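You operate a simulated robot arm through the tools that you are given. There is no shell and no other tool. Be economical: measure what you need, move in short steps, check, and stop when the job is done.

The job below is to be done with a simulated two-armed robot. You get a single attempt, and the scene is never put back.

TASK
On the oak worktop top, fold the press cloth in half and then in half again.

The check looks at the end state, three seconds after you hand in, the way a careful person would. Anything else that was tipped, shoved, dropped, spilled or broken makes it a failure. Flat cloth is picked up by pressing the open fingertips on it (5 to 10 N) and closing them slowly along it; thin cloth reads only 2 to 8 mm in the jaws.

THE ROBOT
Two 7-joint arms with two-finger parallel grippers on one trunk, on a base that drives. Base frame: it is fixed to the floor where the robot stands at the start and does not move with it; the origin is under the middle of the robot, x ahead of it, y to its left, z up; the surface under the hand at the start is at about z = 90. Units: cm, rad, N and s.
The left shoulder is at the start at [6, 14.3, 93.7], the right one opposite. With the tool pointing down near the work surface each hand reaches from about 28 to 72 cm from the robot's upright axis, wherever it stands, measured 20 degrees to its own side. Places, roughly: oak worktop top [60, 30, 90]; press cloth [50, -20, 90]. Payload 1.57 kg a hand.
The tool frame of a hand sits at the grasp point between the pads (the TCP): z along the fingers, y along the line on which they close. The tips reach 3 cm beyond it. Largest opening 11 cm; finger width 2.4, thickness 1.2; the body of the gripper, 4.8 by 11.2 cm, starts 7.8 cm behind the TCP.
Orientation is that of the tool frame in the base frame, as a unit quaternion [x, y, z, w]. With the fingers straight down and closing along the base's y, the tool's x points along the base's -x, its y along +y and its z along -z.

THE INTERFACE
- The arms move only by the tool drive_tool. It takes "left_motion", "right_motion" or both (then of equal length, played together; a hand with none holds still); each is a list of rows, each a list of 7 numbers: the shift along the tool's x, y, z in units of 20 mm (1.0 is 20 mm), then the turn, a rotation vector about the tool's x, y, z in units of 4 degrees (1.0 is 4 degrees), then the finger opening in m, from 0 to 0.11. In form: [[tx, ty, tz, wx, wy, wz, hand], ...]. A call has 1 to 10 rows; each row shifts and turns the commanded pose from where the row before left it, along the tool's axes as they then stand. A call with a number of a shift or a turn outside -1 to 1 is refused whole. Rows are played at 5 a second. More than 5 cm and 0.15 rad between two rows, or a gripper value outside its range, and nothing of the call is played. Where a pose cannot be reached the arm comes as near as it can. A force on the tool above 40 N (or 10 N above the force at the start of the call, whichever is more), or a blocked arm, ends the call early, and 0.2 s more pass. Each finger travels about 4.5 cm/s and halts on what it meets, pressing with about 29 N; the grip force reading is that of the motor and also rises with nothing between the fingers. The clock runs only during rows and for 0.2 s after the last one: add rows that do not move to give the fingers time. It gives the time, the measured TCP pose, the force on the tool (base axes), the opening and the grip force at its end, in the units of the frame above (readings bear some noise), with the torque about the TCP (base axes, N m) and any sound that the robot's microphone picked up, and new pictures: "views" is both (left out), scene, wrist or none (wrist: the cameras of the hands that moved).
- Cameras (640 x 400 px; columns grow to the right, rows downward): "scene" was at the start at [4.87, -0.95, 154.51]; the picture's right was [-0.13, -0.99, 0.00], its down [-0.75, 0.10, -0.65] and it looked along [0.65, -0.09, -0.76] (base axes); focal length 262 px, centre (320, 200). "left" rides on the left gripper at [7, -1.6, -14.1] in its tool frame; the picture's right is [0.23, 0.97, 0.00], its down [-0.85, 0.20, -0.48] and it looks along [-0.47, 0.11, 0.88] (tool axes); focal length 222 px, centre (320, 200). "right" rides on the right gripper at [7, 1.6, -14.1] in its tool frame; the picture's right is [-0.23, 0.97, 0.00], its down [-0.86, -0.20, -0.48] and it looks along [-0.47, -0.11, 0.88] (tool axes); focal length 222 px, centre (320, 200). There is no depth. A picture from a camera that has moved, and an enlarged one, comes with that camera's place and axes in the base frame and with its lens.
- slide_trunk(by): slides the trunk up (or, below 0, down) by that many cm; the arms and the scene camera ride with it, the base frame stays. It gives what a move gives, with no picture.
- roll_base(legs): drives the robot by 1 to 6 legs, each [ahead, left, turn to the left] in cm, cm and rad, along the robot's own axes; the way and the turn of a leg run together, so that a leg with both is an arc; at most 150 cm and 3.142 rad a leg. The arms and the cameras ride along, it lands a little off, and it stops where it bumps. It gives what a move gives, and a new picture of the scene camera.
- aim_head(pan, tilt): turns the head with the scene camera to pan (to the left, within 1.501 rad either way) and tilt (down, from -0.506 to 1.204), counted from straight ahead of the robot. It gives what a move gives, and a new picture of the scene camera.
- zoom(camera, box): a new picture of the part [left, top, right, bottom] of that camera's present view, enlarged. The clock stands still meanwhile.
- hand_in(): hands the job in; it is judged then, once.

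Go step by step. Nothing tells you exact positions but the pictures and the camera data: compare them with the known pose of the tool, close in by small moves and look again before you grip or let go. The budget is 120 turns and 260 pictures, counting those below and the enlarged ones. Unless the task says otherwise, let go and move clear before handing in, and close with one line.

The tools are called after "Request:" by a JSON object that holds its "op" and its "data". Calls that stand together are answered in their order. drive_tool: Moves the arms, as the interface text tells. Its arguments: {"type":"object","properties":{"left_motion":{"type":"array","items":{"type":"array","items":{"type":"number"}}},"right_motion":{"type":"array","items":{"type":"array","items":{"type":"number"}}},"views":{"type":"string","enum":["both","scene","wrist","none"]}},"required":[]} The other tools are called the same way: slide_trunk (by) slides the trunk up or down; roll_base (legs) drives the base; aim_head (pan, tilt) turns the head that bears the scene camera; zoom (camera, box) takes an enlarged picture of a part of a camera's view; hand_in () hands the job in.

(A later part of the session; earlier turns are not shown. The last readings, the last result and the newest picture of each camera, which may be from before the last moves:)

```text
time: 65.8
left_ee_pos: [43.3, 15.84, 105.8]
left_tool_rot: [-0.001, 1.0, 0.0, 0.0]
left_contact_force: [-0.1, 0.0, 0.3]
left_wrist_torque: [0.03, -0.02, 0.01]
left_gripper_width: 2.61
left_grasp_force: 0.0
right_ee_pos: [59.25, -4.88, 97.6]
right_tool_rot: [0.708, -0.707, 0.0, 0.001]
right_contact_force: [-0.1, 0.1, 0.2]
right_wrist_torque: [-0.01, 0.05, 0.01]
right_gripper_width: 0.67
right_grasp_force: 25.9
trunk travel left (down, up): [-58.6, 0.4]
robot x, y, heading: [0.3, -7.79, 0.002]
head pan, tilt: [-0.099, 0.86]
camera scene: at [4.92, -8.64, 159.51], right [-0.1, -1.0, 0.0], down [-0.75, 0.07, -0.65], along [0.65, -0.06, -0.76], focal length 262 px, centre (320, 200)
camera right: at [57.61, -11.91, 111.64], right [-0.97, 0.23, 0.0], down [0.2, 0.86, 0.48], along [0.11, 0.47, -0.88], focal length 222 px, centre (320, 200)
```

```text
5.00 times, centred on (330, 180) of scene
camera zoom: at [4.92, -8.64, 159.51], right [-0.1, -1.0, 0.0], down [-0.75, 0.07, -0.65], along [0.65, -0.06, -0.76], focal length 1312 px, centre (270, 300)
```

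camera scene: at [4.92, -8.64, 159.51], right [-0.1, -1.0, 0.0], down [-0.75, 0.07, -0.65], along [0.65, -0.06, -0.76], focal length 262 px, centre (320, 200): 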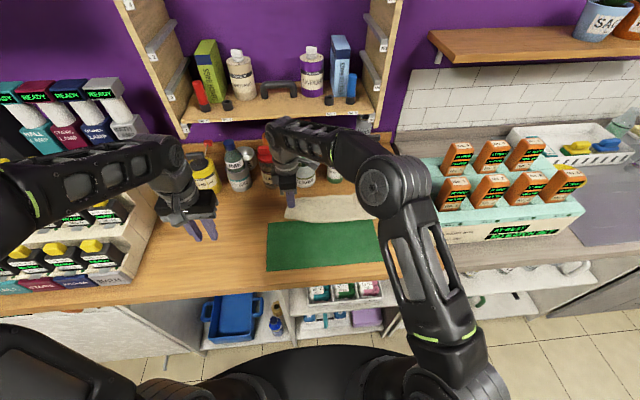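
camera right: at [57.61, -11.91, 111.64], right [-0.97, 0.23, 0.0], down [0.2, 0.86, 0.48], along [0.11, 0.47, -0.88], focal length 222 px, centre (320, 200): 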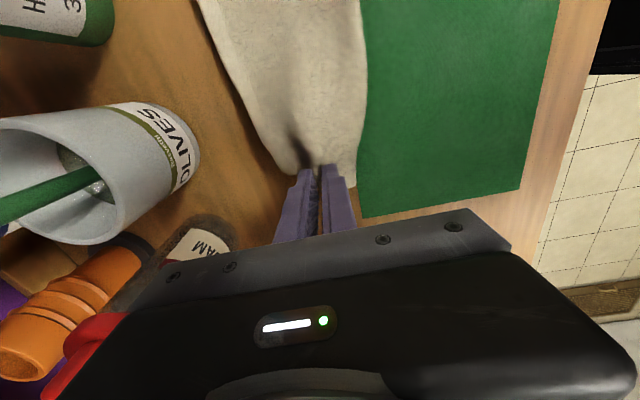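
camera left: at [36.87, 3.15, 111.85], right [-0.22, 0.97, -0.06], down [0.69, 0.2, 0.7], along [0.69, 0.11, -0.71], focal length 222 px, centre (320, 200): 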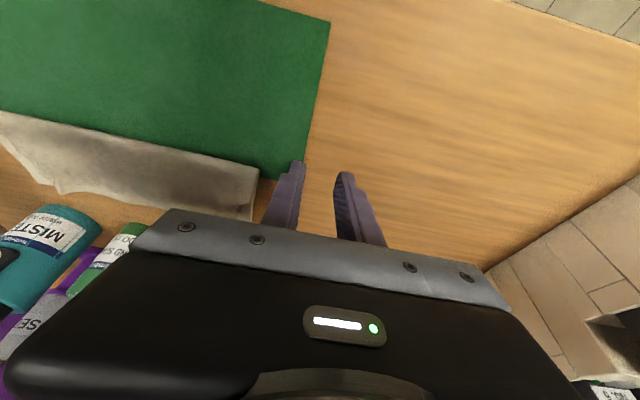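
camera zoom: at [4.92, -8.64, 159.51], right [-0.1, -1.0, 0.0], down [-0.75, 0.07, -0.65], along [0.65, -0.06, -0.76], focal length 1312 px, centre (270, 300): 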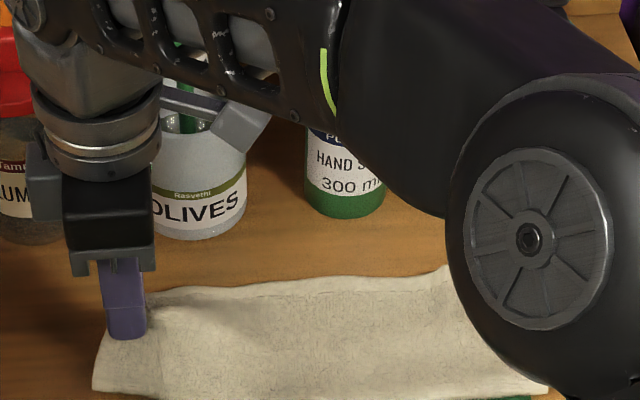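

Both layers lift together. Now I carry the left end to the right in a low arc, so the middle line stays at y≈−17.5.

Request:
{"op": "drive_tool", "data": {"right_motion": [[0.9, 0, -0.65, 0, 0, 0, 0], [0.9, 0, -0.65, 0, 0, 0, 0], [1, 0, -0.55, 0, 0, 0, 0], [1, 0, -0.5, 0, 0, 0, 0], [1, 0, -0.25, 0, 0, 0, 0], [1, 0, -0.2, 0, 0, 0, 0], [1, 0, 0, 0, 0, 0, 0], [1, 0, 0.1, 0, 0, 0, 0], [0, 0, 0, 0, 0, 0, 0]]}}

Request:
{"op": "zoom", "data": {"camera": "scene", "box": [270, 140, 390, 220]}}

```text
time: 67.8
left_ee_pos: [43.31, 16.06, 105.81]
left_tool_rot: [-0.001, 1.0, 0.0, 0.0]
left_contact_force: [0.2, -0.2, 0.9]
left_wrist_torque: [-0.03, -0.04, 0.01]
left_gripper_width: 2.58
left_grasp_force: 0.1
right_ee_pos: [59.28, -20.56, 103.02]
right_tool_rot: [0.708, -0.706, 0.0, 0.0]
right_contact_force: [-0.8, 0.2, -0.4]
right_wrist_torque: [0.01, 0.03, 0.01]
right_gripper_width: 0.68
right_grasp_force: 26.4
trunk travel left (down, up): [-58.6, 0.4]
robot x, y, heading: [-0.04, -7.9, 0.003]
head pan, tilt: [-0.099, 0.86]
camera scene: at [4.92, -8.62, 159.51], right [-0.1, -1.0, 0.0], down [-0.75, 0.07, -0.65], along [0.65, -0.06, -0.76], focal length 262 px, centre (320, 200)
camera right: at [57.58, -27.48, 117.08], right [-0.97, 0.23, 0.0], down [0.2, 0.86, 0.48], along [0.11, 0.47, -0.88], focal length 222 px, centre (320, 200)
```

scene: 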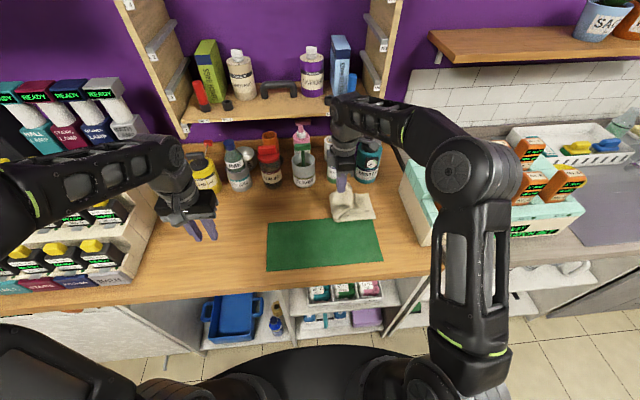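
right: 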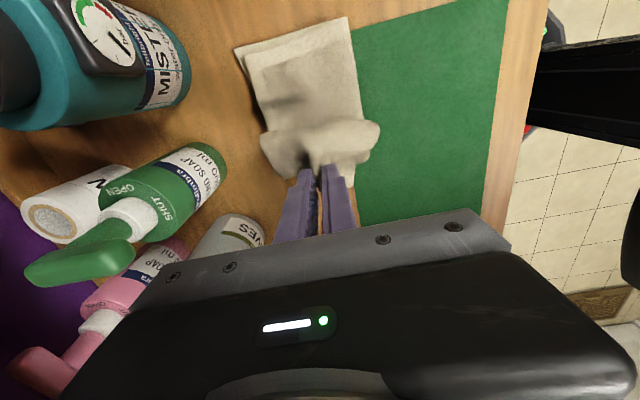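

```text
5.00 times, centred on (330, 180) of scene
camera zoom: at [4.92, -8.62, 159.51], right [-0.1, -1.0, 0.0], down [-0.75, 0.07, -0.65], along [0.65, -0.06, -0.76], focal length 1312 px, centre (270, 300)
```

zoom: 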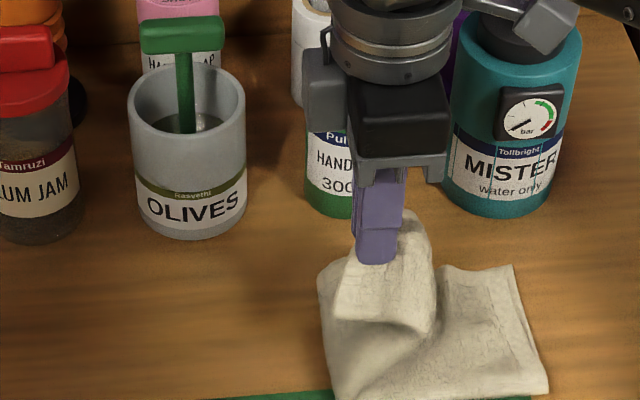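

The fold line sits near y≈−17.7. I'll continue over and down.

Request:
{"op": "drive_tool", "data": {"right_motion": [[0.9, 0, 0.3, 0, 0, 0, 0], [0.85, 0, 0.45, 0, 0, 0, 0], [0.8, 0, 0.6, 0, 0, 0, 0], [0.5, 0, 0.8, 0, 0, 0, 0], [0.3, 0, 0.8, 0, 0, 0, 0], [0, 0, 0, 0, 0, 0, 0]], "views": "wrist"}}

Request:
{"op": "zoom", "data": {"camera": "scene", "box": [290, 150, 410, 230]}}

```text
time: 69.2
left_ee_pos: [43.21, 15.98, 105.94]
left_tool_rot: [0.0, 1.0, 0.0, 0.0]
left_contact_force: [-0.6, 0.5, -0.3]
left_wrist_torque: [-0.02, -0.01, 0.0]
left_gripper_width: 2.61
left_grasp_force: 0.1
right_ee_pos: [59.45, -27.27, 97.0]
right_tool_rot: [0.707, -0.707, 0.001, 0.0]
right_contact_force: [-0.2, 0.9, -1.0]
right_wrist_torque: [-0.01, 0.04, -0.01]
right_gripper_width: 0.64
right_grasp_force: 26.1
trunk travel left (down, up): [-58.6, 0.4]
robot x, y, heading: [0.09, -7.98, 0.003]
head pan, tilt: [-0.099, 0.86]
camera right: at [57.64, -34.22, 111.11], right [-0.97, 0.23, 0.0], down [0.2, 0.86, 0.48], along [0.11, 0.47, -0.88], focal length 222 px, centre (320, 200)
```

right: 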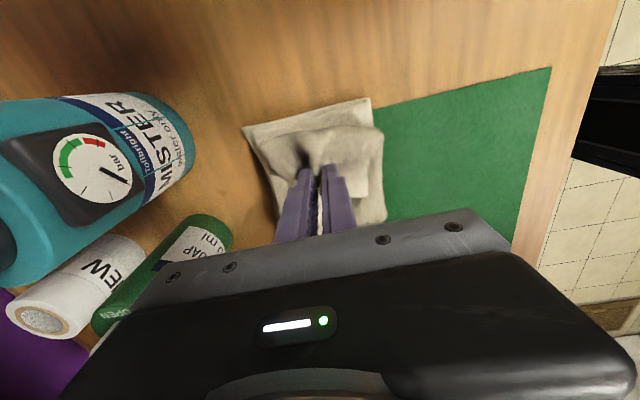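

```text
5.00 times, centred on (350, 190) of scene
camera zoom: at [4.9, -8.64, 159.52], right [-0.1, -1.0, 0.0], down [-0.75, 0.07, -0.65], along [0.65, -0.06, -0.76], focal length 1312 px, centre (170, 250)
```

zoom: 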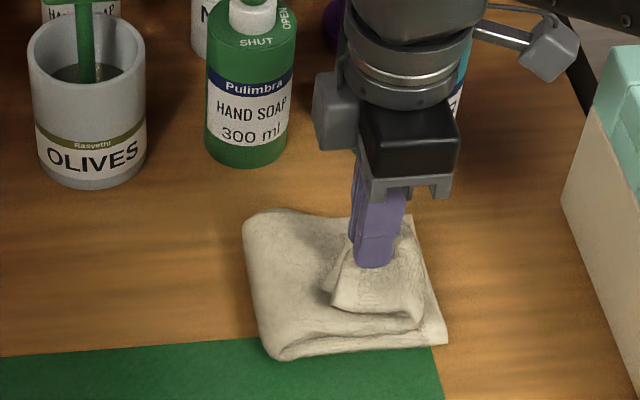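

The fold line has crept right to about y≈−19.2, while the right end is at −31.6, so the top would overshoot. I'll go back over to lay the lower half out to about −17 and come forward again lower.

Request:
{"op": "drive_tool", "data": {"right_motion": [[-0.5, 0, -0.9, 0, 0, 0, 0], [-0.9, 0, -0.8, 0, 0, 0, 0], [-1, 0, -0.5, 0, 0, 0, 0], [-1, 0, -0.1, 0, 0, 0, 0], [-1, 0, 0.1, 0, 0, 0, 0], [-1, 0, 0.3, 0, 0, 0, 0], [-1, 0, 0.4, 0, 0, 0, 0], [0, 0, 0, 0, 0, 0, 0]], "views": "wrist"}}

Request:
{"op": "zoom", "data": {"camera": "scene", "box": [290, 150, 410, 230]}}

```text
time: 71.0
left_ee_pos: [43.24, 15.98, 105.78]
left_tool_rot: [0.0, 1.0, 0.0, 0.0]
left_contact_force: [0.6, -0.7, -0.4]
left_wrist_torque: [0.01, -0.03, 0.02]
left_gripper_width: 2.6
left_grasp_force: 0.1
right_ee_pos: [59.31, -14.45, 100.08]
right_tool_rot: [0.707, -0.707, 0.0, 0.0]
right_contact_force: [-0.2, -0.4, -0.2]
right_wrist_torque: [0.02, 0.04, 0.03]
right_gripper_width: 0.69
right_grasp_force: 26.0
trunk travel left (down, up): [-58.6, 0.4]
robot x, y, heading: [-0.06, -8.12, -0.001]
head pan, tilt: [-0.099, 0.86]
camera right: at [57.62, -21.44, 114.09], right [-0.97, 0.23, 0.0], down [0.2, 0.86, 0.48], along [0.11, 0.47, -0.88], focal length 222 px, centre (320, 200)
```

right: 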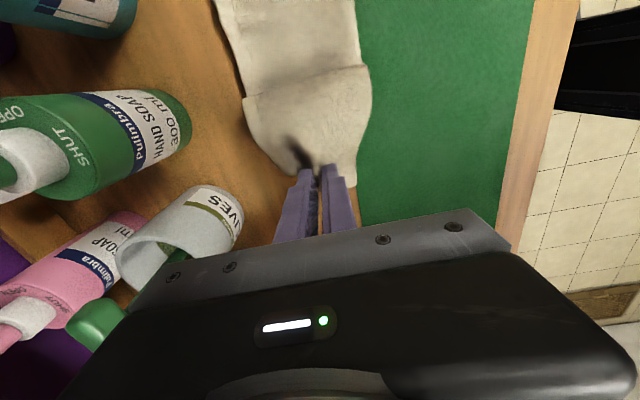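

```text
5.00 times, centred on (350, 190) of scene
camera zoom: at [4.9, -8.68, 159.51], right [-0.1, -1.0, 0.0], down [-0.75, 0.07, -0.65], along [0.65, -0.06, -0.76], focal length 1312 px, centre (170, 250)
```

zoom: 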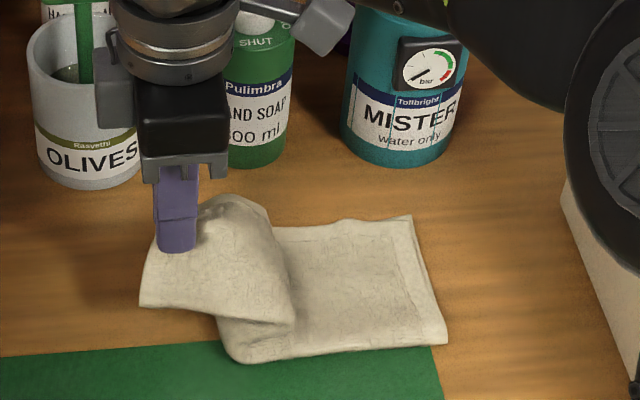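

The fold crease on the table is back at y≈−17. Now I come forward on a lower path.

Request:
{"op": "drive_tool", "data": {"right_motion": [[0.9, 0, -0.15, 0, 0, 0, 0], [0.9, 0, -0.05, 0, 0, 0, 0], [1, 0, 0.1, 0, 0, 0, 0], [1, 0, 0.2, 0, 0, 0, 0], [0.9, 0, 0.35, 0, 0, 0, 0], [0.9, 0, 0.4, 0, 0, 0, 0], [0.7, 0, 0.5, 0, 0, 0, 0], [0.6, 0, 0.5, 0, 0, 0, 0], [0, 0, 0, 0, 0, 0, 0]], "views": "wrist"}}

Request:
{"op": "zoom", "data": {"camera": "scene", "box": [290, 150, 410, 230]}}

```text
time: 73.0
left_ee_pos: [43.27, 16.06, 105.94]
left_tool_rot: [-0.001, 1.0, 0.0, 0.0]
left_contact_force: [-0.8, -0.6, -0.4]
left_wrist_torque: [-0.01, -0.01, 0.0]
left_gripper_width: 2.6
left_grasp_force: 0.0
right_ee_pos: [59.55, -28.12, 96.46]
right_tool_rot: [0.708, -0.706, 0.001, 0.001]
right_contact_force: [-0.2, -0.1, 0.7]
right_wrist_torque: [0.03, 0.02, -0.01]
right_gripper_width: 0.68
right_grasp_force: 26.0
trunk travel left (down, up): [-58.6, 0.4]
robot x, y, heading: [0.11, -7.88, -0.001]
head pan, tilt: [-0.099, 0.86]
camera right: at [57.74, -35.13, 110.42], right [-0.97, 0.23, 0.0], down [0.2, 0.86, 0.48], along [0.11, 0.47, -0.88], focal length 222 px, centre (320, 200)
```

right: 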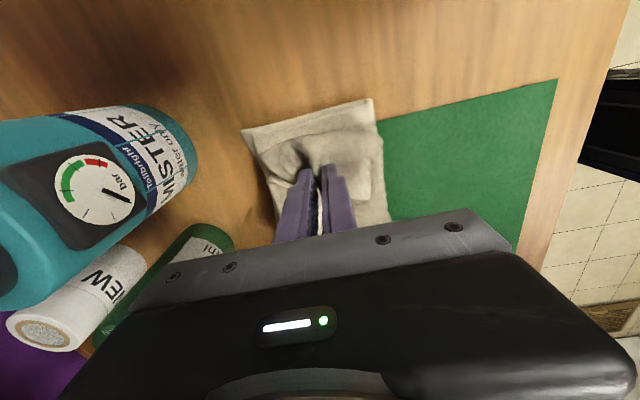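

```text
5.00 times, centred on (350, 190) of scene
camera zoom: at [4.9, -8.63, 159.52], right [-0.1, -1.0, 0.0], down [-0.75, 0.07, -0.65], along [0.65, -0.06, -0.76], focal length 1312 px, centre (170, 250)
```

zoom: 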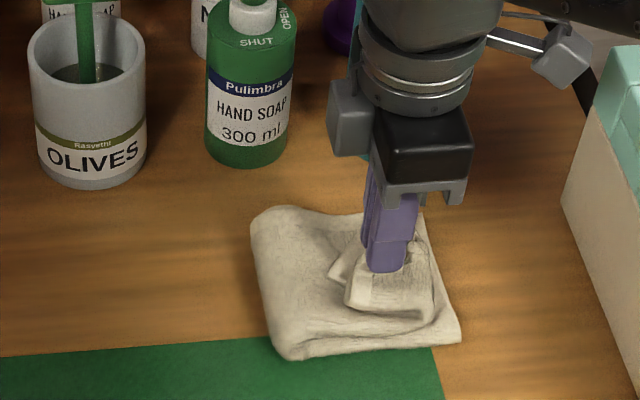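

The whole cloth slid about 1 cm right and the fold is at about −19.7. Staying low, I'll move the hand back left a little to push the slack into the fold.

Request:
{"op": "drive_tool", "data": {"right_motion": [[0, 0, 0.3, 0, 0, 0, 0], [-0.5, 0, 0.1, 0, 0, 0, 0], [-0.5, 0, 0, 0, 0, 0, 0], [-0.5, 0, 0, 0, 0, 0, 0], [0, 0, 0, 0, 0, 0, 0]], "views": "wrist"}}

Request:
{"op": "zoom", "data": {"camera": "scene", "box": [290, 150, 410, 230]}}

```text
time: 74.2
left_ee_pos: [43.23, 15.93, 105.86]
left_tool_rot: [-0.001, 1.0, 0.0, -0.001]
left_contact_force: [-0.5, 0.4, 0.1]
left_wrist_torque: [-0.01, 0.01, -0.01]
left_gripper_width: 2.64
left_grasp_force: 0.0
right_ee_pos: [59.44, -25.15, 95.61]
right_tool_rot: [0.708, -0.706, 0.0, 0.001]
right_contact_force: [-0.1, -2.4, 3.0]
right_wrist_torque: [-0.04, 0.03, 0.03]
right_gripper_width: 0.68
right_grasp_force: 26.6
trunk travel left (down, up): [-58.6, 0.4]
robot x, y, heading: [-0.03, -7.84, 0.002]
head pan, tilt: [-0.099, 0.86]
camera right: at [57.69, -32.19, 109.66], right [-0.97, 0.23, 0.0], down [0.2, 0.86, 0.48], along [0.11, 0.47, -0.88], focal length 222 px, centre (320, 200)
```

right: 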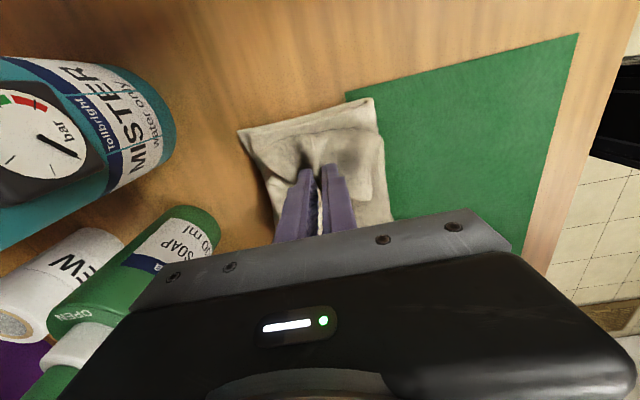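

```text
5.00 times, centred on (350, 190) of scene
camera zoom: at [4.88, -8.68, 159.52], right [-0.1, -1.0, 0.0], down [-0.75, 0.07, -0.65], along [0.65, -0.06, -0.76], focal length 1312 px, centre (170, 250)
```

zoom: 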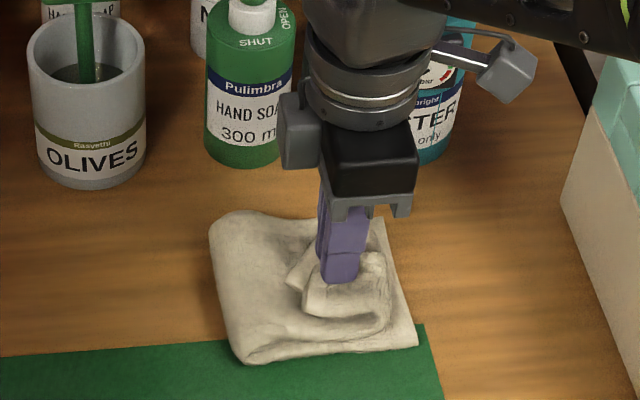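

The whole bundle slid with the hand, with no harm done. I'll open here and see how it unrolls.

Request:
{"op": "drive_tool", "data": {"right_motion": [[0, 0, -0.15, 0, 0, 0, 0], [0, 0, 0, 0, 0, 0, 0.006], [0, 0, 0, 0, 0, 0, 0.012], [0, 0, 0, 0, 0, 0, 0.02], [0, 0, -0.4, 0, 0, 0, 0.024], [0, 0, -0.8, 0, 0, 0, 0.024], [0, 0, -1, 0, 0, 0, 0.024], [0, 0, -1, 0, 0, 0, 0.024], [0, 0, -1, 0, 0, 0, 0.024], [0, 0, -0.5, 0, 0, 0, 0.024]], "views": "wrist"}}

Request:
{"op": "zoom", "data": {"camera": "scene", "box": [290, 150, 410, 230]}}

```text
time: 76.4
left_ee_pos: [43.25, 15.84, 105.88]
left_tool_rot: [-0.001, 1.0, 0.0, 0.0]
left_contact_force: [0.3, 0.4, -0.2]
left_wrist_torque: [0.01, -0.01, 0.0]
left_gripper_width: 2.62
left_grasp_force: 0.0
right_ee_pos: [59.41, -25.07, 105.38]
right_tool_rot: [0.708, -0.706, 0.0, 0.0]
right_contact_force: [0.4, 0.3, -0.5]
right_wrist_torque: [0.01, 0.03, -0.04]
right_gripper_width: 2.41
right_grasp_force: 0.1
trunk travel left (down, up): [-58.6, 0.4]
robot x, y, heading: [0.22, -7.89, -0.002]
head pan, tilt: [-0.099, 0.86]
camera right: at [57.72, -32.17, 119.42], right [-0.97, 0.23, 0.0], down [0.2, 0.86, 0.48], along [0.11, 0.47, -0.88], focal length 222 px, centre (320, 200)
```

right: 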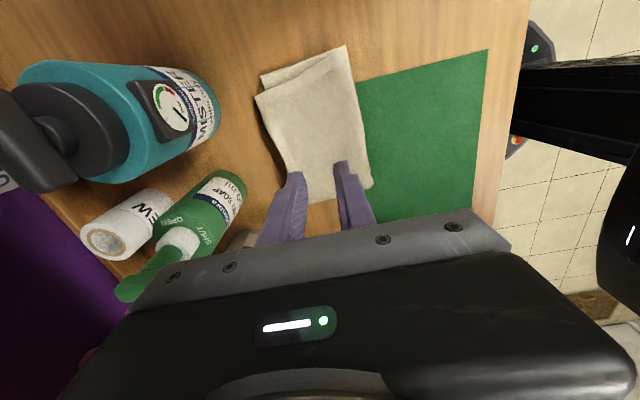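

```text
5.00 times, centred on (350, 190) of scene
camera zoom: at [4.91, -8.66, 159.51], right [-0.1, -1.0, 0.0], down [-0.75, 0.07, -0.65], along [0.65, -0.06, -0.76], focal length 1312 px, centre (170, 250)
```

zoom: 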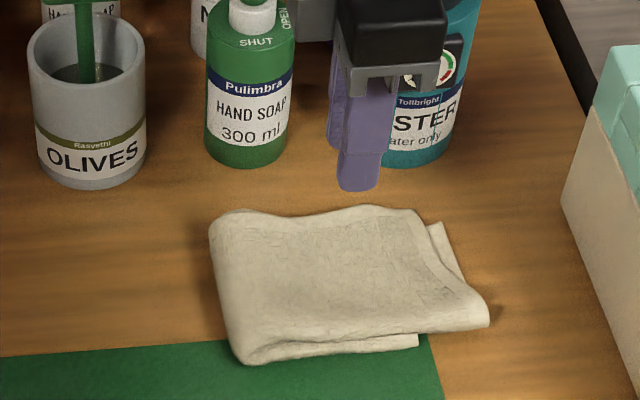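

It unrolled flat, but the top pair overshoots the lower pair by about 4–5 cm, as on the first fold. The same fix applies: pinch the overhang at about (59.5,−32.2), carry it back to lay the lower half out, then bring it forward again.

Request:
{"op": "drive_tool", "data": {"right_motion": [[0.6, 0, 0.7, 0, 0, 0, 0.03], [0.6, 0, 0.8, 0, 0, 0, 0.03], [0.6, 0, 0.8, 0, 0, 0, 0.03], [0.6, 0, 0.9, 0, 0, 0, 0.03], [0.6, 0, 0.9, 0, 0, 0, 0.03], [0.55, 0, 0.9, 0, 0, 0, 0.03], [0, 0, 0, 0, 0, 0, 0.03]], "views": "wrist"}}

Request:
{"op": "zoom", "data": {"camera": "scene", "box": [310, 150, 430, 230]}}

```text
time: 78.0
left_ee_pos: [43.32, 15.99, 105.83]
left_tool_rot: [-0.001, 1.0, 0.0, 0.0]
left_contact_force: [0.0, -0.4, 0.1]
left_wrist_torque: [0.0, 0.0, 0.01]
left_gripper_width: 2.59
left_grasp_force: 0.0
right_ee_pos: [59.39, -32.36, 95.24]
right_tool_rot: [0.708, -0.706, 0.0, -0.001]
right_contact_force: [-0.8, 0.0, -0.7]
right_wrist_torque: [0.01, -0.04, 0.0]
right_gripper_width: 3.0
right_grasp_force: 0.0
trunk travel left (down, up): [-58.6, 0.4]
robot x, y, heading: [-0.33, -8.11, 0.001]
head pan, tilt: [-0.099, 0.86]
camera right: at [57.66, -39.29, 109.31], right [-0.97, 0.23, 0.0], down [0.2, 0.86, 0.48], along [0.11, 0.47, -0.88], focal length 222 px, centre (320, 200)
```

right: 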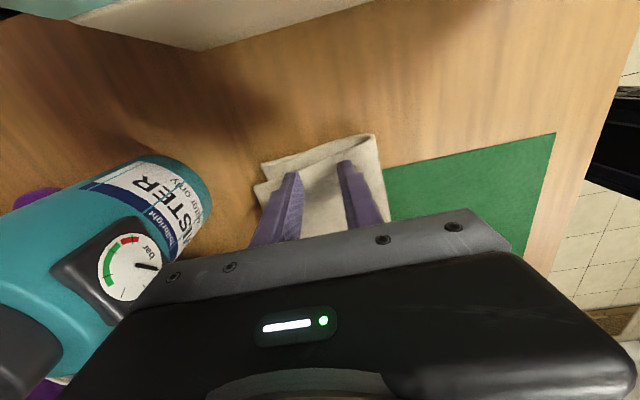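

```text
5.00 times, centred on (370, 190) of scene
camera zoom: at [4.9, -8.64, 159.51], right [-0.1, -1.0, 0.0], down [-0.75, 0.07, -0.65], along [0.65, -0.06, -0.76], focal length 1312 px, centre (70, 250)
```

zoom: 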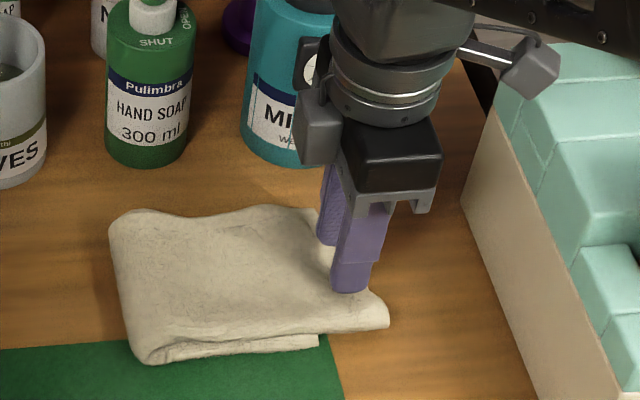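

Request:
{"op": "zoom", "data": {"camera": "right", "box": [230, 110, 410, 250]}}

```text
2.86 times, centred on (320, 180) of right
camera zoom: at [57.66, -39.29, 109.31], right [-0.97, 0.23, 0.0], down [0.2, 0.86, 0.48], along [0.11, 0.47, -0.88], focal length 635 px, centre (320, 257)
```

zoom: 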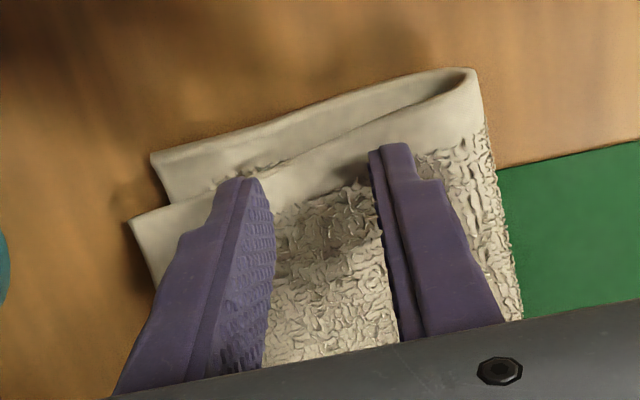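

Two layers of the overhang lie under the fingers, with the upper edge at y≈−32.9. I'll shift in slightly and press.

Request:
{"op": "drive_tool", "data": {"right_motion": [[-0.25, 0, 0.4, 0, 0, 0, 0.034], [0, 0, 0.3, 0, 0, 0, 0.034], [0, 0, 0.1, 0, 0, 0, 0.034], [0, 0, 0, 0, 0, 0, 0.034]], "views": "none"}}

```text
time: 79.0
left_ee_pos: [43.24, 15.95, 105.81]
left_tool_rot: [-0.001, 1.0, 0.0, -0.001]
left_contact_force: [0.0, 0.3, -0.4]
left_wrist_torque: [-0.01, -0.01, -0.01]
left_gripper_width: 2.63
left_grasp_force: 0.1
right_ee_pos: [59.36, -31.71, 93.69]
right_tool_rot: [0.708, -0.706, 0.0, -0.001]
right_contact_force: [-0.3, 0.0, 4.4]
right_wrist_torque: [0.0, 0.05, 0.02]
right_gripper_width: 3.39
right_grasp_force: 0.1
trunk travel left (down, up): [-58.6, 0.4]
robot x, y, heading: [0.02, -8.42, 0.0]
head pan, tilt: [-0.099, 0.86]
```

Request:
{"op": "drive_tool", "data": {"right_motion": [[0, 0, 0.08, 0, 0, 0, 0.034], [0, 0, 0, 0, 0, 0, 0.031], [0, 0, 0, 0, 0, 0, 0.027], [0, 0, 0, 0, 0, 0, 0.023], [0, 0, 0, 0, 0, 0, 0.019], [0, 0, 0, 0, 0, 0, 0.015], [0, 0, 0, 0, 0, 0, 0.011], [0, 0, 0, 0, 0, 0, 0.006], [0, 0, 0, 0, 0, 0, 0], [0, 0, 0, 0, 0, 0, 0]], "views": "none"}}

Request:
{"op": "drive_tool", "data": {"right_motion": [[0, 0, -0.6, 0, 0, 0, 0], [-0.2, 0, -0.7, 0, 0, 0, 0], [-0.6, 0, -0.6, 0, 0, 0, 0], [0, 0, 0, 0, 0, 0, 0]], "views": "wrist"}}

Request:
{"op": "zoom", "data": {"camera": "scene", "box": [290, 150, 410, 230]}}

```text
time: 81.2
left_ee_pos: [43.27, 16.03, 105.94]
left_tool_rot: [-0.001, 1.0, 0.0, 0.001]
left_contact_force: [0.5, -0.7, -0.1]
left_wrist_torque: [-0.01, 0.01, -0.03]
left_gripper_width: 2.59
left_grasp_force: 0.1
right_ee_pos: [59.4, -31.78, 93.63]
right_tool_rot: [0.708, -0.707, 0.001, -0.001]
right_contact_force: [1.0, 0.7, 10.4]
right_wrist_torque: [0.01, -0.01, -0.01]
right_gripper_width: 0.74
right_grasp_force: 26.5
trunk travel left (down, up): [-58.6, 0.4]
robot x, y, heading: [0.06, -8.05, 0.002]
head pan, tilt: [-0.099, 0.86]
```

```text
time: 82.2
left_ee_pos: [43.27, 15.93, 105.81]
left_tool_rot: [-0.001, 1.0, 0.001, 0.001]
left_contact_force: [0.0, -0.2, -0.8]
left_wrist_torque: [0.01, 0.03, -0.03]
left_gripper_width: 2.62
left_grasp_force: 0.1
right_ee_pos: [59.36, -30.28, 97.27]
right_tool_rot: [0.708, -0.707, 0.0, 0.001]
right_contact_force: [-0.3, 0.1, 0.3]
right_wrist_torque: [0.0, -0.03, -0.01]
right_gripper_width: 0.71
right_grasp_force: 26.3
trunk travel left (down, up): [-58.6, 0.4]
robot x, y, heading: [0.16, -7.63, -0.001]
head pan, tilt: [-0.099, 0.86]
camera right: at [57.68, -37.15, 111.33], right [-0.97, 0.23, 0.0], down [0.2, 0.86, 0.48], along [0.11, 0.47, -0.88], focal length 222 px, centre (320, 200)
```

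right: 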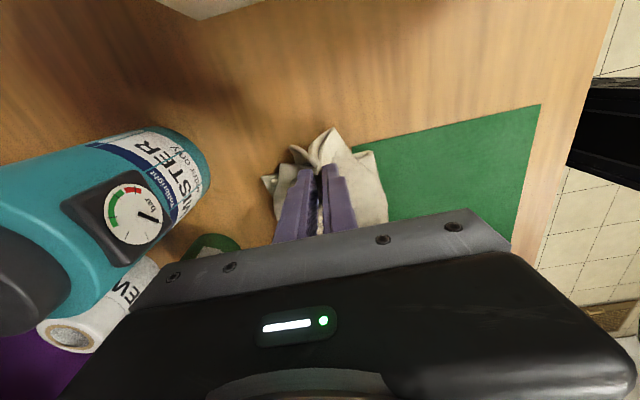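

```text
5.00 times, centred on (350, 190) of scene
camera zoom: at [4.92, -8.69, 159.51], right [-0.1, -1.0, 0.0], down [-0.75, 0.07, -0.65], along [0.65, -0.06, -0.76], focal length 1312 px, centre (170, 250)
```

zoom: 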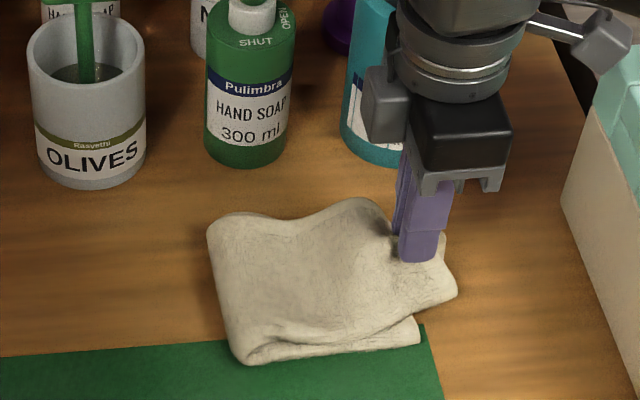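

Request:
{"op": "drive_tool", "data": {"right_motion": [[-0.8, 0, -0.5, 0, 0, 0, 0], [-0.8, 0, -0.5, 0, 0, 0, 0], [-1, 0, -0.5, 0, 0, 0, 0], [-1, 0, -0.5, 0, 0, 0, 0], [-1, 0, -0.2, 0, 0, 0, 0], [-1, 0, -0.2, 0, 0, 0, 0], [-1, 0, 0.1, 0, 0, 0, 0], [-1, 0, 0.1, 0, 0, 0, 0], [-0.8, 0, 0.5, 0, 0, 0, 0], [-0.6, 0, 0.6, 0, 0, 0, 0]], "views": "wrist"}}

Request:
{"op": "zoom", "data": {"camera": "scene", "box": [290, 150, 410, 230]}}

```text
time: 84.4
left_ee_pos: [43.33, 16.06, 105.75]
left_tool_rot: [-0.001, 1.0, 0.0, 0.0]
left_contact_force: [-0.2, 0.3, 0.0]
left_wrist_torque: [-0.04, 0.01, 0.0]
left_gripper_width: 2.58
left_grasp_force: 0.1
right_ee_pos: [59.37, -12.07, 99.47]
right_tool_rot: [0.707, -0.707, 0.0, 0.001]
right_contact_force: [-0.3, -1.1, -0.5]
right_wrist_torque: [0.01, 0.05, -0.02]
right_gripper_width: 0.75
right_grasp_force: 26.8
trunk travel left (down, up): [-58.6, 0.4]
robot x, y, heading: [-0.37, -7.82, 0.003]
head pan, tilt: [-0.099, 0.86]
camera right: at [57.71, -19.12, 113.55], right [-0.97, 0.23, 0.0], down [0.2, 0.86, 0.48], along [0.11, 0.47, -0.88], focal length 222 px, centre (320, 200)
```

right: 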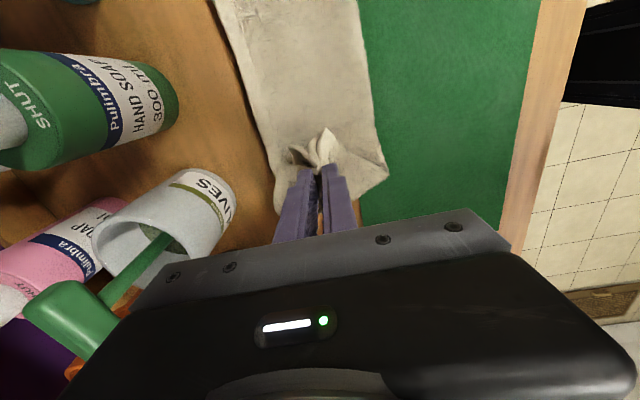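

```text
5.00 times, centred on (350, 190) of scene
camera zoom: at [4.93, -8.63, 159.51], right [-0.1, -1.0, 0.0], down [-0.75, 0.07, -0.65], along [0.65, -0.06, -0.76], focal length 1312 px, centre (170, 250)
```

zoom: 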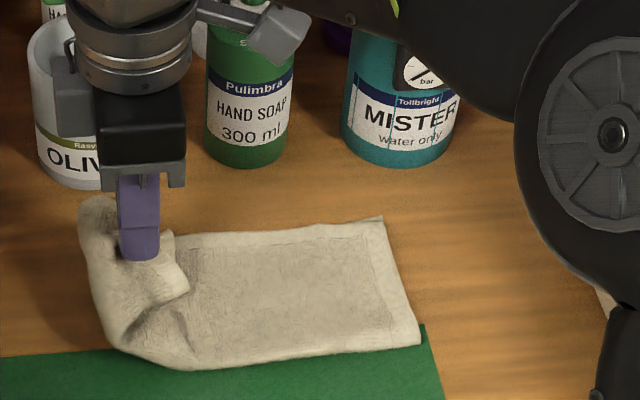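

The lower half is laid out well to the left. Now forward again on a low arc, toward an edge position of about y≈−29.

Request:
{"op": "drive_tool", "data": {"right_motion": [[0.8, 0, -0.4, 0, 0, 0, 0], [0.8, 0, -0.4, 0, 0, 0, 0], [1, 0, -0.1, 0, 0, 0, 0], [1, 0, -0.1, 0, 0, 0, 0], [1, 0, 0.3, 0, 0, 0, 0], [1, 0, 0.3, 0, 0, 0, 0], [0.7, 0, 0.6, 0, 0, 0, 0], [0, 0, 0, 0, 0, 0, 0]], "views": "wrist"}}

Request:
{"op": "zoom", "data": {"camera": "scene", "box": [290, 150, 410, 230]}}

```text
time: 86.2
left_ee_pos: [43.16, 16.0, 105.72]
left_tool_rot: [0.0, 1.0, 0.0, 0.001]
left_contact_force: [-1.3, 0.3, 0.6]
left_wrist_torque: [0.01, 0.01, -0.02]
left_gripper_width: 2.62
left_grasp_force: 0.1
right_ee_pos: [59.4, -24.79, 99.07]
right_tool_rot: [0.708, -0.707, 0.001, 0.001]
right_contact_force: [1.3, 0.0, -0.8]
right_wrist_torque: [0.02, 0.02, 0.02]
right_gripper_width: 0.71
right_grasp_force: 26.8
trunk travel left (down, up): [-58.6, 0.4]
robot x, y, heading: [-0.12, -8.05, 0.001]
head pan, tilt: [-0.099, 0.86]
camera right: at [57.65, -31.78, 113.15], right [-0.97, 0.23, 0.0], down [0.2, 0.86, 0.48], along [0.11, 0.47, -0.88], focal length 222 px, centre (320, 200)
```

right: 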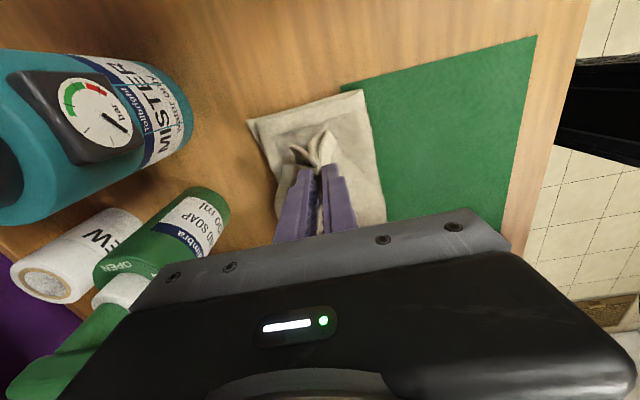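

```text
5.00 times, centred on (350, 190) of scene
camera zoom: at [4.89, -8.63, 159.52], right [-0.1, -1.0, 0.0], down [-0.75, 0.07, -0.65], along [0.65, -0.06, -0.76], focal length 1312 px, centre (170, 250)
```

zoom: 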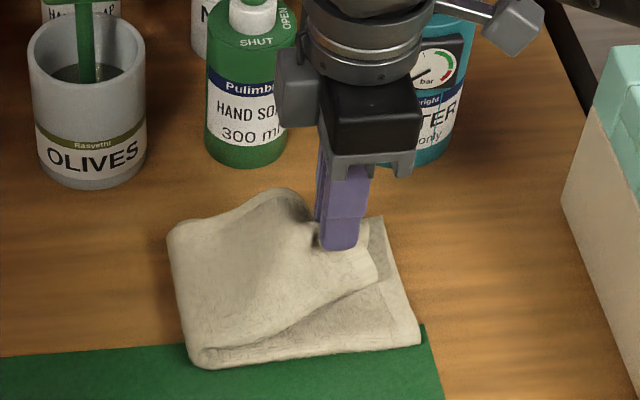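

The fold is now at the halfway line and the lower end is still in place. I'll set it down and release.

Request:
{"op": "drive_tool", "data": {"right_motion": [[0.5, 0, 0.7, 0, 0, 0, 0], [0.4, 0, 0.7, 0, 0, 0, 0], [0.3, 0, 0.65, 0, 0, 0, 0], [0, 0, 0, 0, 0, 0, 0]], "views": "wrist"}}

Request:
{"op": "zoom", "data": {"camera": "scene", "box": [290, 150, 410, 230]}}

```text
time: 87.2
left_ee_pos: [43.31, 15.97, 105.79]
left_tool_rot: [-0.002, 1.0, 0.0, 0.0]
left_contact_force: [0.8, -0.7, -0.1]
left_wrist_torque: [0.0, -0.04, -0.03]
left_gripper_width: 2.58
left_grasp_force: 0.1
right_ee_pos: [59.44, -27.25, 95.05]
right_tool_rot: [0.708, -0.706, 0.001, 0.0]
right_contact_force: [-0.1, 0.9, 2.3]
right_wrist_torque: [-0.01, 0.01, 0.03]
right_gripper_width: 0.73
right_grasp_force: 26.3
trunk travel left (down, up): [-58.6, 0.4]
robot x, y, heading: [0.06, -7.88, 0.001]
head pan, tilt: [-0.099, 0.86]
camera right: at [57.68, -34.14, 109.08], right [-0.97, 0.23, 0.0], down [0.2, 0.86, 0.48], along [0.11, 0.47, -0.88], focal length 222 px, centre (320, 200)
```

right: 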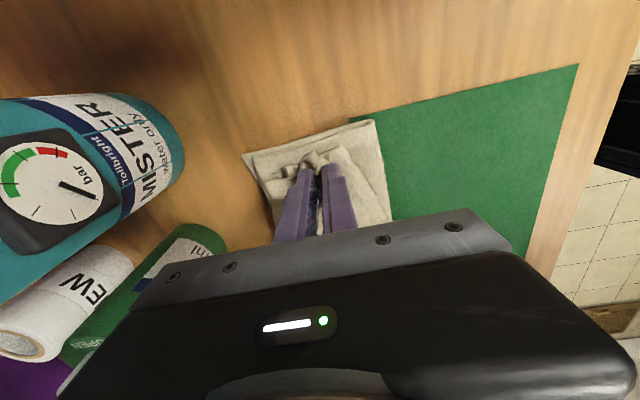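

```text
5.00 times, centred on (350, 190) of scene
camera zoom: at [4.89, -8.63, 159.52], right [-0.1, -1.0, 0.0], down [-0.75, 0.07, -0.65], along [0.65, -0.06, -0.76], focal length 1312 px, centre (170, 250)
```

zoom: 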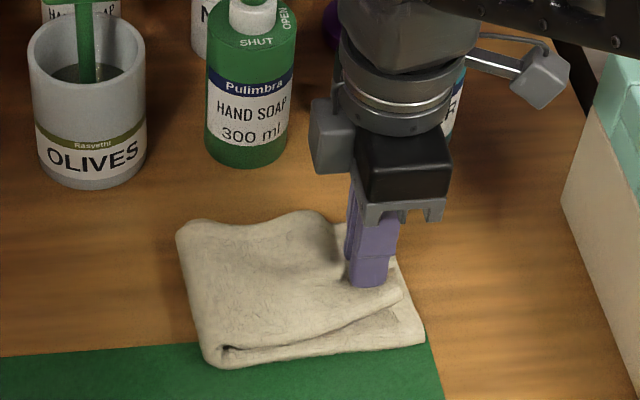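

Request:
{"op": "drive_tool", "data": {"right_motion": [[0, 0, 0, 0, 0, 0, 0.006], [0, 0, 0, 0, 0, 0, 0.012], [0, 0, 0, 0, 0, 0, 0.02], [0, 0, 0, 0, 0, 0, 0.026], [0, 0, -0.4, 0, 0, 0, 0.03], [0, 0, -0.8, 0, 0, 0, 0.03], [0, 0, -1, 0, 0, 0, 0.03], [0, 0, -1, 0, 0, 0, 0.03], [0, 0, -1, 0, 0, 0, 0.03], [0, 0, -0.5, 0, 0, 0, 0.03]], "views": "wrist"}}

Request:
{"op": "zoom", "data": {"camera": "scene", "box": [300, 165, 400, 225]}}

```text
time: 89.4
left_ee_pos: [43.3, 16.02, 105.9]
left_tool_rot: [-0.001, 1.0, 0.001, 0.0]
left_contact_force: [0.1, -0.9, -0.2]
left_wrist_torque: [0.04, 0.0, 0.02]
left_gripper_width: 2.59
left_grasp_force: 0.2
right_ee_pos: [59.42, -27.12, 104.43]
right_tool_rot: [-0.707, 0.707, 0.0, 0.001]
right_contact_force: [-0.5, 0.5, -0.1]
right_wrist_torque: [-0.02, 0.03, 0.01]
right_gripper_width: 3.02
right_grasp_force: 0.0
trunk travel left (down, up): [-58.6, 0.4]
robot x, y, heading: [0.3, -8.03, 0.005]
head pan, tilt: [-0.099, 0.86]
camera right: at [57.67, -34.15, 118.46], right [-0.97, 0.23, 0.0], down [0.2, 0.86, 0.48], along [0.11, 0.47, -0.88], focal length 222 px, centre (320, 200)
```

right: 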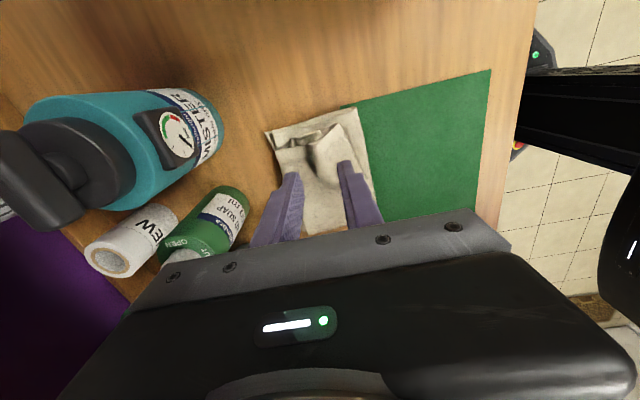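

```text
6.40 times, centred on (350, 195) of scene
camera zoom: at [4.91, -8.65, 159.51], right [-0.1, -1.0, 0.0], down [-0.75, 0.07, -0.65], along [0.65, -0.06, -0.76], focal length 1679 px, centre (128, 232)
```

zoom: 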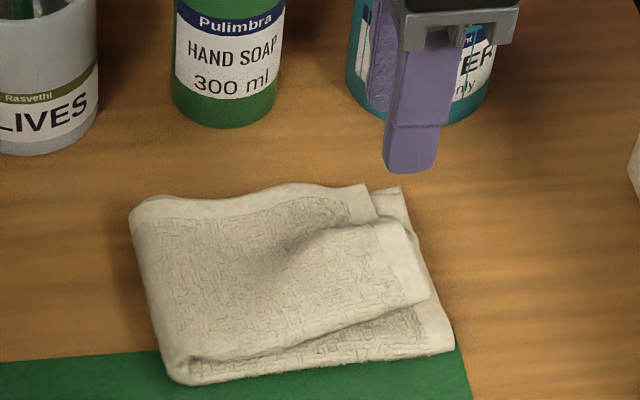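

The quarters are stacked, but the pinch left a pleat in the top near the right edge. I'll look at it closely.

Request:
{"op": "zoom", "data": {"camera": "right", "box": [240, 80, 400, 220]}}

```text
2.86 times, centred on (320, 150) of right
camera zoom: at [57.67, -34.15, 118.46], right [-0.97, 0.23, 0.0], down [0.2, 0.86, 0.48], along [0.11, 0.47, -0.88], focal length 635 px, centre (320, 343)
```

zoom: 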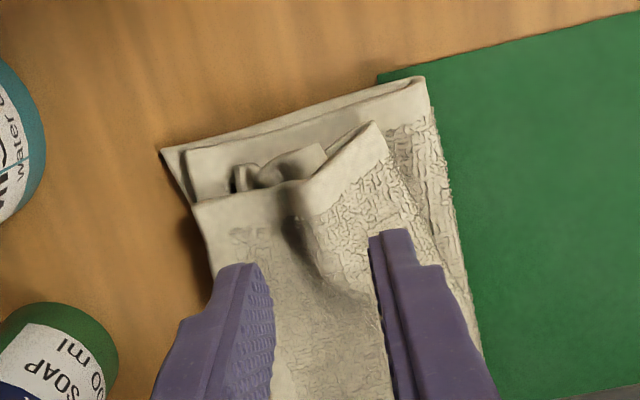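

The pleat lies folded toward the back, along a crease at about (60,−26). I'll set nearly closed fingertips on either side of it, press lightly and spread them to smooth it out.

Request:
{"op": "drive_tool", "data": {"right_motion": [[-0.2, -0.15, 0.8, 0, 0, 0, 0.012], [-0.25, -0.15, 0.9, 0, 0, 0, 0.012], [0, 0, 0.9, 0, 0, 0, 0.012], [0, 0, 0.8, 0, 0, 0, 0.012], [0, 0, 0.6, 0, 0, 0, 0.012], [0, 0, 0, 0, 0, 0, 0.012]], "views": "wrist"}}

Request:
{"op": "zoom", "data": {"camera": "right", "box": [240, 80, 400, 220]}}

```text
time: 90.8
left_ee_pos: [43.35, 15.97, 105.63]
left_tool_rot: [0.001, 1.0, 0.0, -0.001]
left_contact_force: [-0.6, 0.1, -0.1]
left_wrist_torque: [-0.03, -0.02, -0.01]
left_gripper_width: 2.61
left_grasp_force: 0.0
right_ee_pos: [60.05, -26.34, 96.4]
right_tool_rot: [0.708, -0.706, 0.0, 0.0]
right_contact_force: [-0.1, -1.0, -0.2]
right_wrist_torque: [0.0, -0.04, -0.01]
right_gripper_width: 1.21
right_grasp_force: 0.0
trunk travel left (down, up): [-58.6, 0.4]
robot x, y, heading: [-0.22, -8.18, 0.003]
head pan, tilt: [-0.099, 0.86]
camera right: at [58.29, -33.3, 110.53], right [-0.97, 0.23, 0.0], down [0.2, 0.86, 0.48], along [0.11, 0.47, -0.88], focal length 222 px, centre (320, 200)
```

right: 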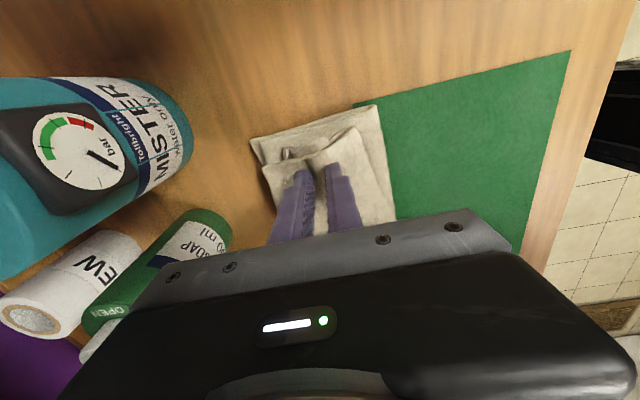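

```text
2.86 times, centred on (320, 150) of right
camera zoom: at [58.29, -33.3, 110.53], right [-0.97, 0.23, 0.0], down [0.2, 0.86, 0.48], along [0.11, 0.47, -0.88], focal length 635 px, centre (320, 343)
```

zoom: 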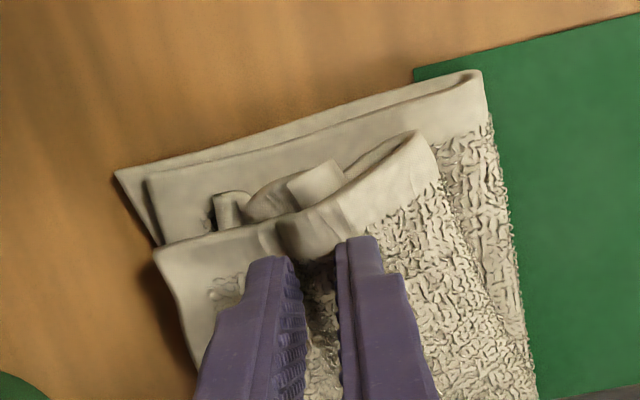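

Request:
{"op": "drive_tool", "data": {"right_motion": [[0.35, 0, 0.4, 0, 0, 0, 0.012], [0, 0, 0.3, 0, 0, 0, 0.012], [0, 0, 0.2, 0, 0, 0, 0.012], [0, 0, 0, 0, 0, 0, 0.012]], "views": "none"}}

```text
time: 91.8
left_ee_pos: [43.27, 15.93, 105.8]
left_tool_rot: [-0.001, 1.0, 0.0, 0.001]
left_contact_force: [0.1, -0.6, -1.4]
left_wrist_torque: [-0.02, 0.0, -0.03]
left_gripper_width: 2.63
left_grasp_force: 0.0
right_ee_pos: [59.97, -26.97, 94.68]
right_tool_rot: [0.707, -0.707, 0.001, -0.001]
right_contact_force: [0.4, -0.1, 5.4]
right_wrist_torque: [-0.05, 0.07, -0.03]
right_gripper_width: 1.21
right_grasp_force: 0.1
trunk travel left (down, up): [-58.6, 0.4]
robot x, y, heading: [0.43, -7.73, 0.002]
head pan, tilt: [-0.099, 0.86]
```

The contact force is 5 N. Now I spread slowly.

Request:
{"op": "drive_tool", "data": {"right_motion": [[0, 0, 0, 0, 0, 0, 0.018], [0, 0, 0, 0, 0, 0, 0.024], [0, 0, 0, 0, 0, 0, 0.03], [0, 0, 0, 0, 0, 0, 0.036], [0, 0, 0, 0, 0, 0, 0.042], [0, 0, 0, 0, 0, 0, 0.048], [0, 0, 0, 0, 0, 0, 0.054], [0, 0, 0, 0, 0, 0, 0.06], [0, 0, -0.3, 0, 0, 0, 0.06], [0, 0, -1, 0, 0, 0, 0.06]], "views": "wrist"}}

Request:
{"op": "zoom", "data": {"camera": "right", "box": [240, 80, 400, 220]}}

Request:
{"op": "zoom", "data": {"camera": "scene", "box": [300, 165, 400, 225]}}

```text
time: 94.0
left_ee_pos: [43.21, 16.08, 105.77]
left_tool_rot: [0.0, 1.0, 0.001, 0.0]
left_contact_force: [0.1, -0.4, 0.3]
left_wrist_torque: [0.01, -0.01, -0.03]
left_gripper_width: 2.59
left_grasp_force: 0.1
right_ee_pos: [59.83, -26.87, 97.09]
right_tool_rot: [0.708, -0.707, 0.0, 0.001]
right_contact_force: [0.2, -0.9, 0.9]
right_wrist_torque: [0.0, -0.05, 0.0]
right_gripper_width: 6.02
right_grasp_force: 0.1
trunk travel left (down, up): [-58.6, 0.4]
robot x, y, heading: [-0.03, -8.12, 0.001]
head pan, tilt: [-0.099, 0.86]
camera right: at [58.15, -33.95, 111.27], right [-0.97, 0.23, 0.0], down [0.2, 0.86, 0.48], along [0.11, 0.47, -0.88], focal length 222 px, centre (320, 200)
```

right: 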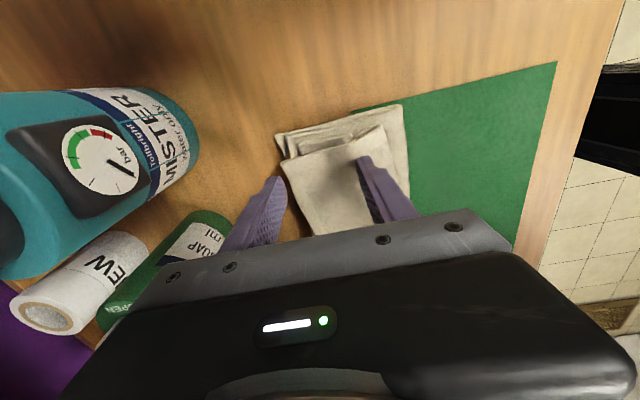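

```text
2.86 times, centred on (320, 150) of right
camera zoom: at [58.15, -33.95, 111.27], right [-0.97, 0.23, 0.0], down [0.2, 0.86, 0.48], along [0.11, 0.47, -0.88], focal length 635 px, centre (320, 343)
```

zoom: 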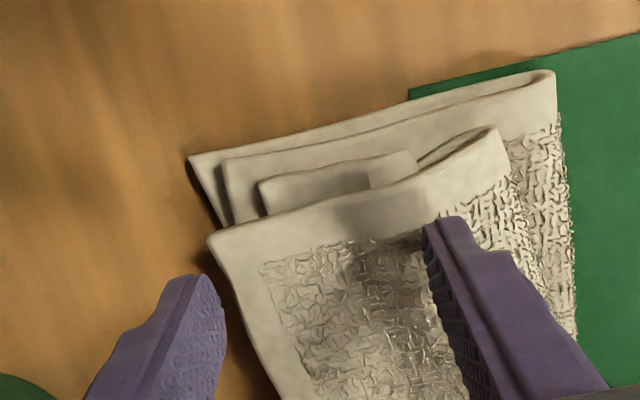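

```text
6.40 times, centred on (350, 195) of scene
camera zoom: at [4.86, -8.64, 159.51], right [-0.1, -1.0, 0.0], down [-0.75, 0.07, -0.65], along [0.65, -0.06, -0.76], focal length 1679 px, centre (128, 232)
```

zoom: 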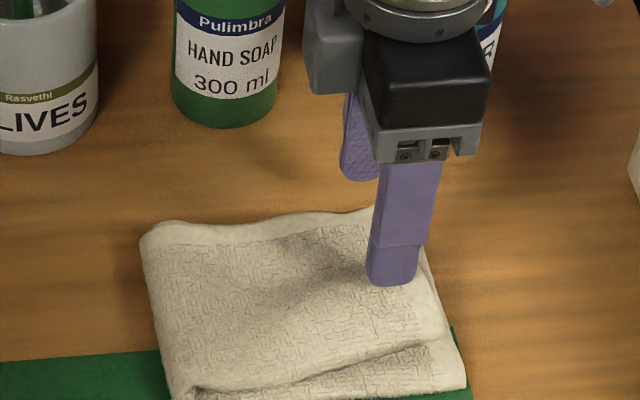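

The pleat opened out and the stack looks flat. I'll lift clear and look at all of it.

Request:
{"op": "drive_tool", "data": {"right_motion": [[0, 0, -1, 0, 0, 0, 0.05], [0, 0, -1, 0, 0, 0, 0.04], [0, 0, -1, 0, 0, 0, 0.03], [0, 0.8, -1, 0, 0, 0, 0.03], [0, 1, -0.4, 0, 0, 0, 0.03], [0, 1, 0, 0, 0, 0, 0.03], [0, 1, 0, 0, 0, 0, 0.03], [0, 1, 0, 0, 0, 0, 0.03], [0.3, 1, 0, 0, 0, 0, 0.03], [0.3, 1, 0, 0, 0, 0, 0.03]], "views": "scene"}}

Request:
{"op": "zoom", "data": {"camera": "scene", "box": [300, 170, 390, 225]}}

```text
time: 96.2
left_ee_pos: [43.16, 15.96, 105.81]
left_tool_rot: [-0.001, 1.0, 0.0, 0.0]
left_contact_force: [-0.3, -0.1, 0.1]
left_wrist_torque: [0.0, 0.0, 0.02]
left_gripper_width: 2.59
left_grasp_force: 0.1
right_ee_pos: [46.4, -28.2, 106.24]
right_tool_rot: [0.708, -0.707, 0.0, 0.001]
right_contact_force: [-0.2, 0.5, 0.2]
right_wrist_torque: [-0.01, 0.0, -0.03]
right_gripper_width: 2.96
right_grasp_force: 0.1
trunk travel left (down, up): [-58.6, 0.4]
robot x, y, heading: [-0.1, -7.95, -0.001]
head pan, tilt: [-0.099, 0.86]
camera scene: at [4.84, -8.66, 159.52], right [-0.1, -1.0, 0.0], down [-0.75, 0.07, -0.65], along [0.65, -0.06, -0.76], focal length 262 px, centre (320, 200)
```

scene: 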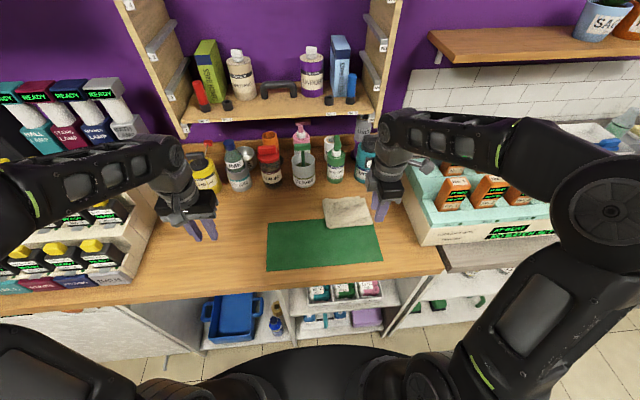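

```text
7.11 times, centred on (345, 198) of scene
camera zoom: at [4.84, -8.66, 159.52], right [-0.1, -1.0, 0.0], down [-0.75, 0.07, -0.65], along [0.65, -0.06, -0.76], focal length 1866 px, centre (142, 218)
```

zoom: 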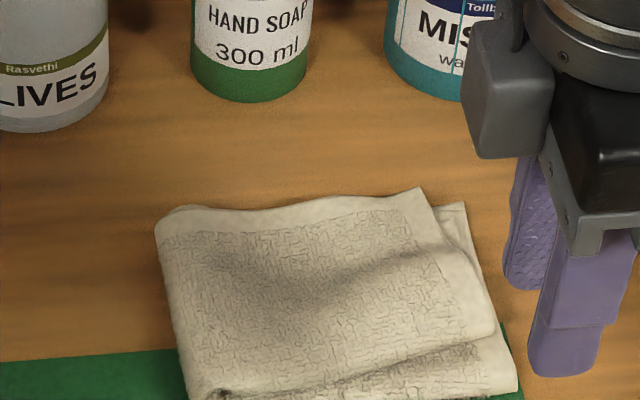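

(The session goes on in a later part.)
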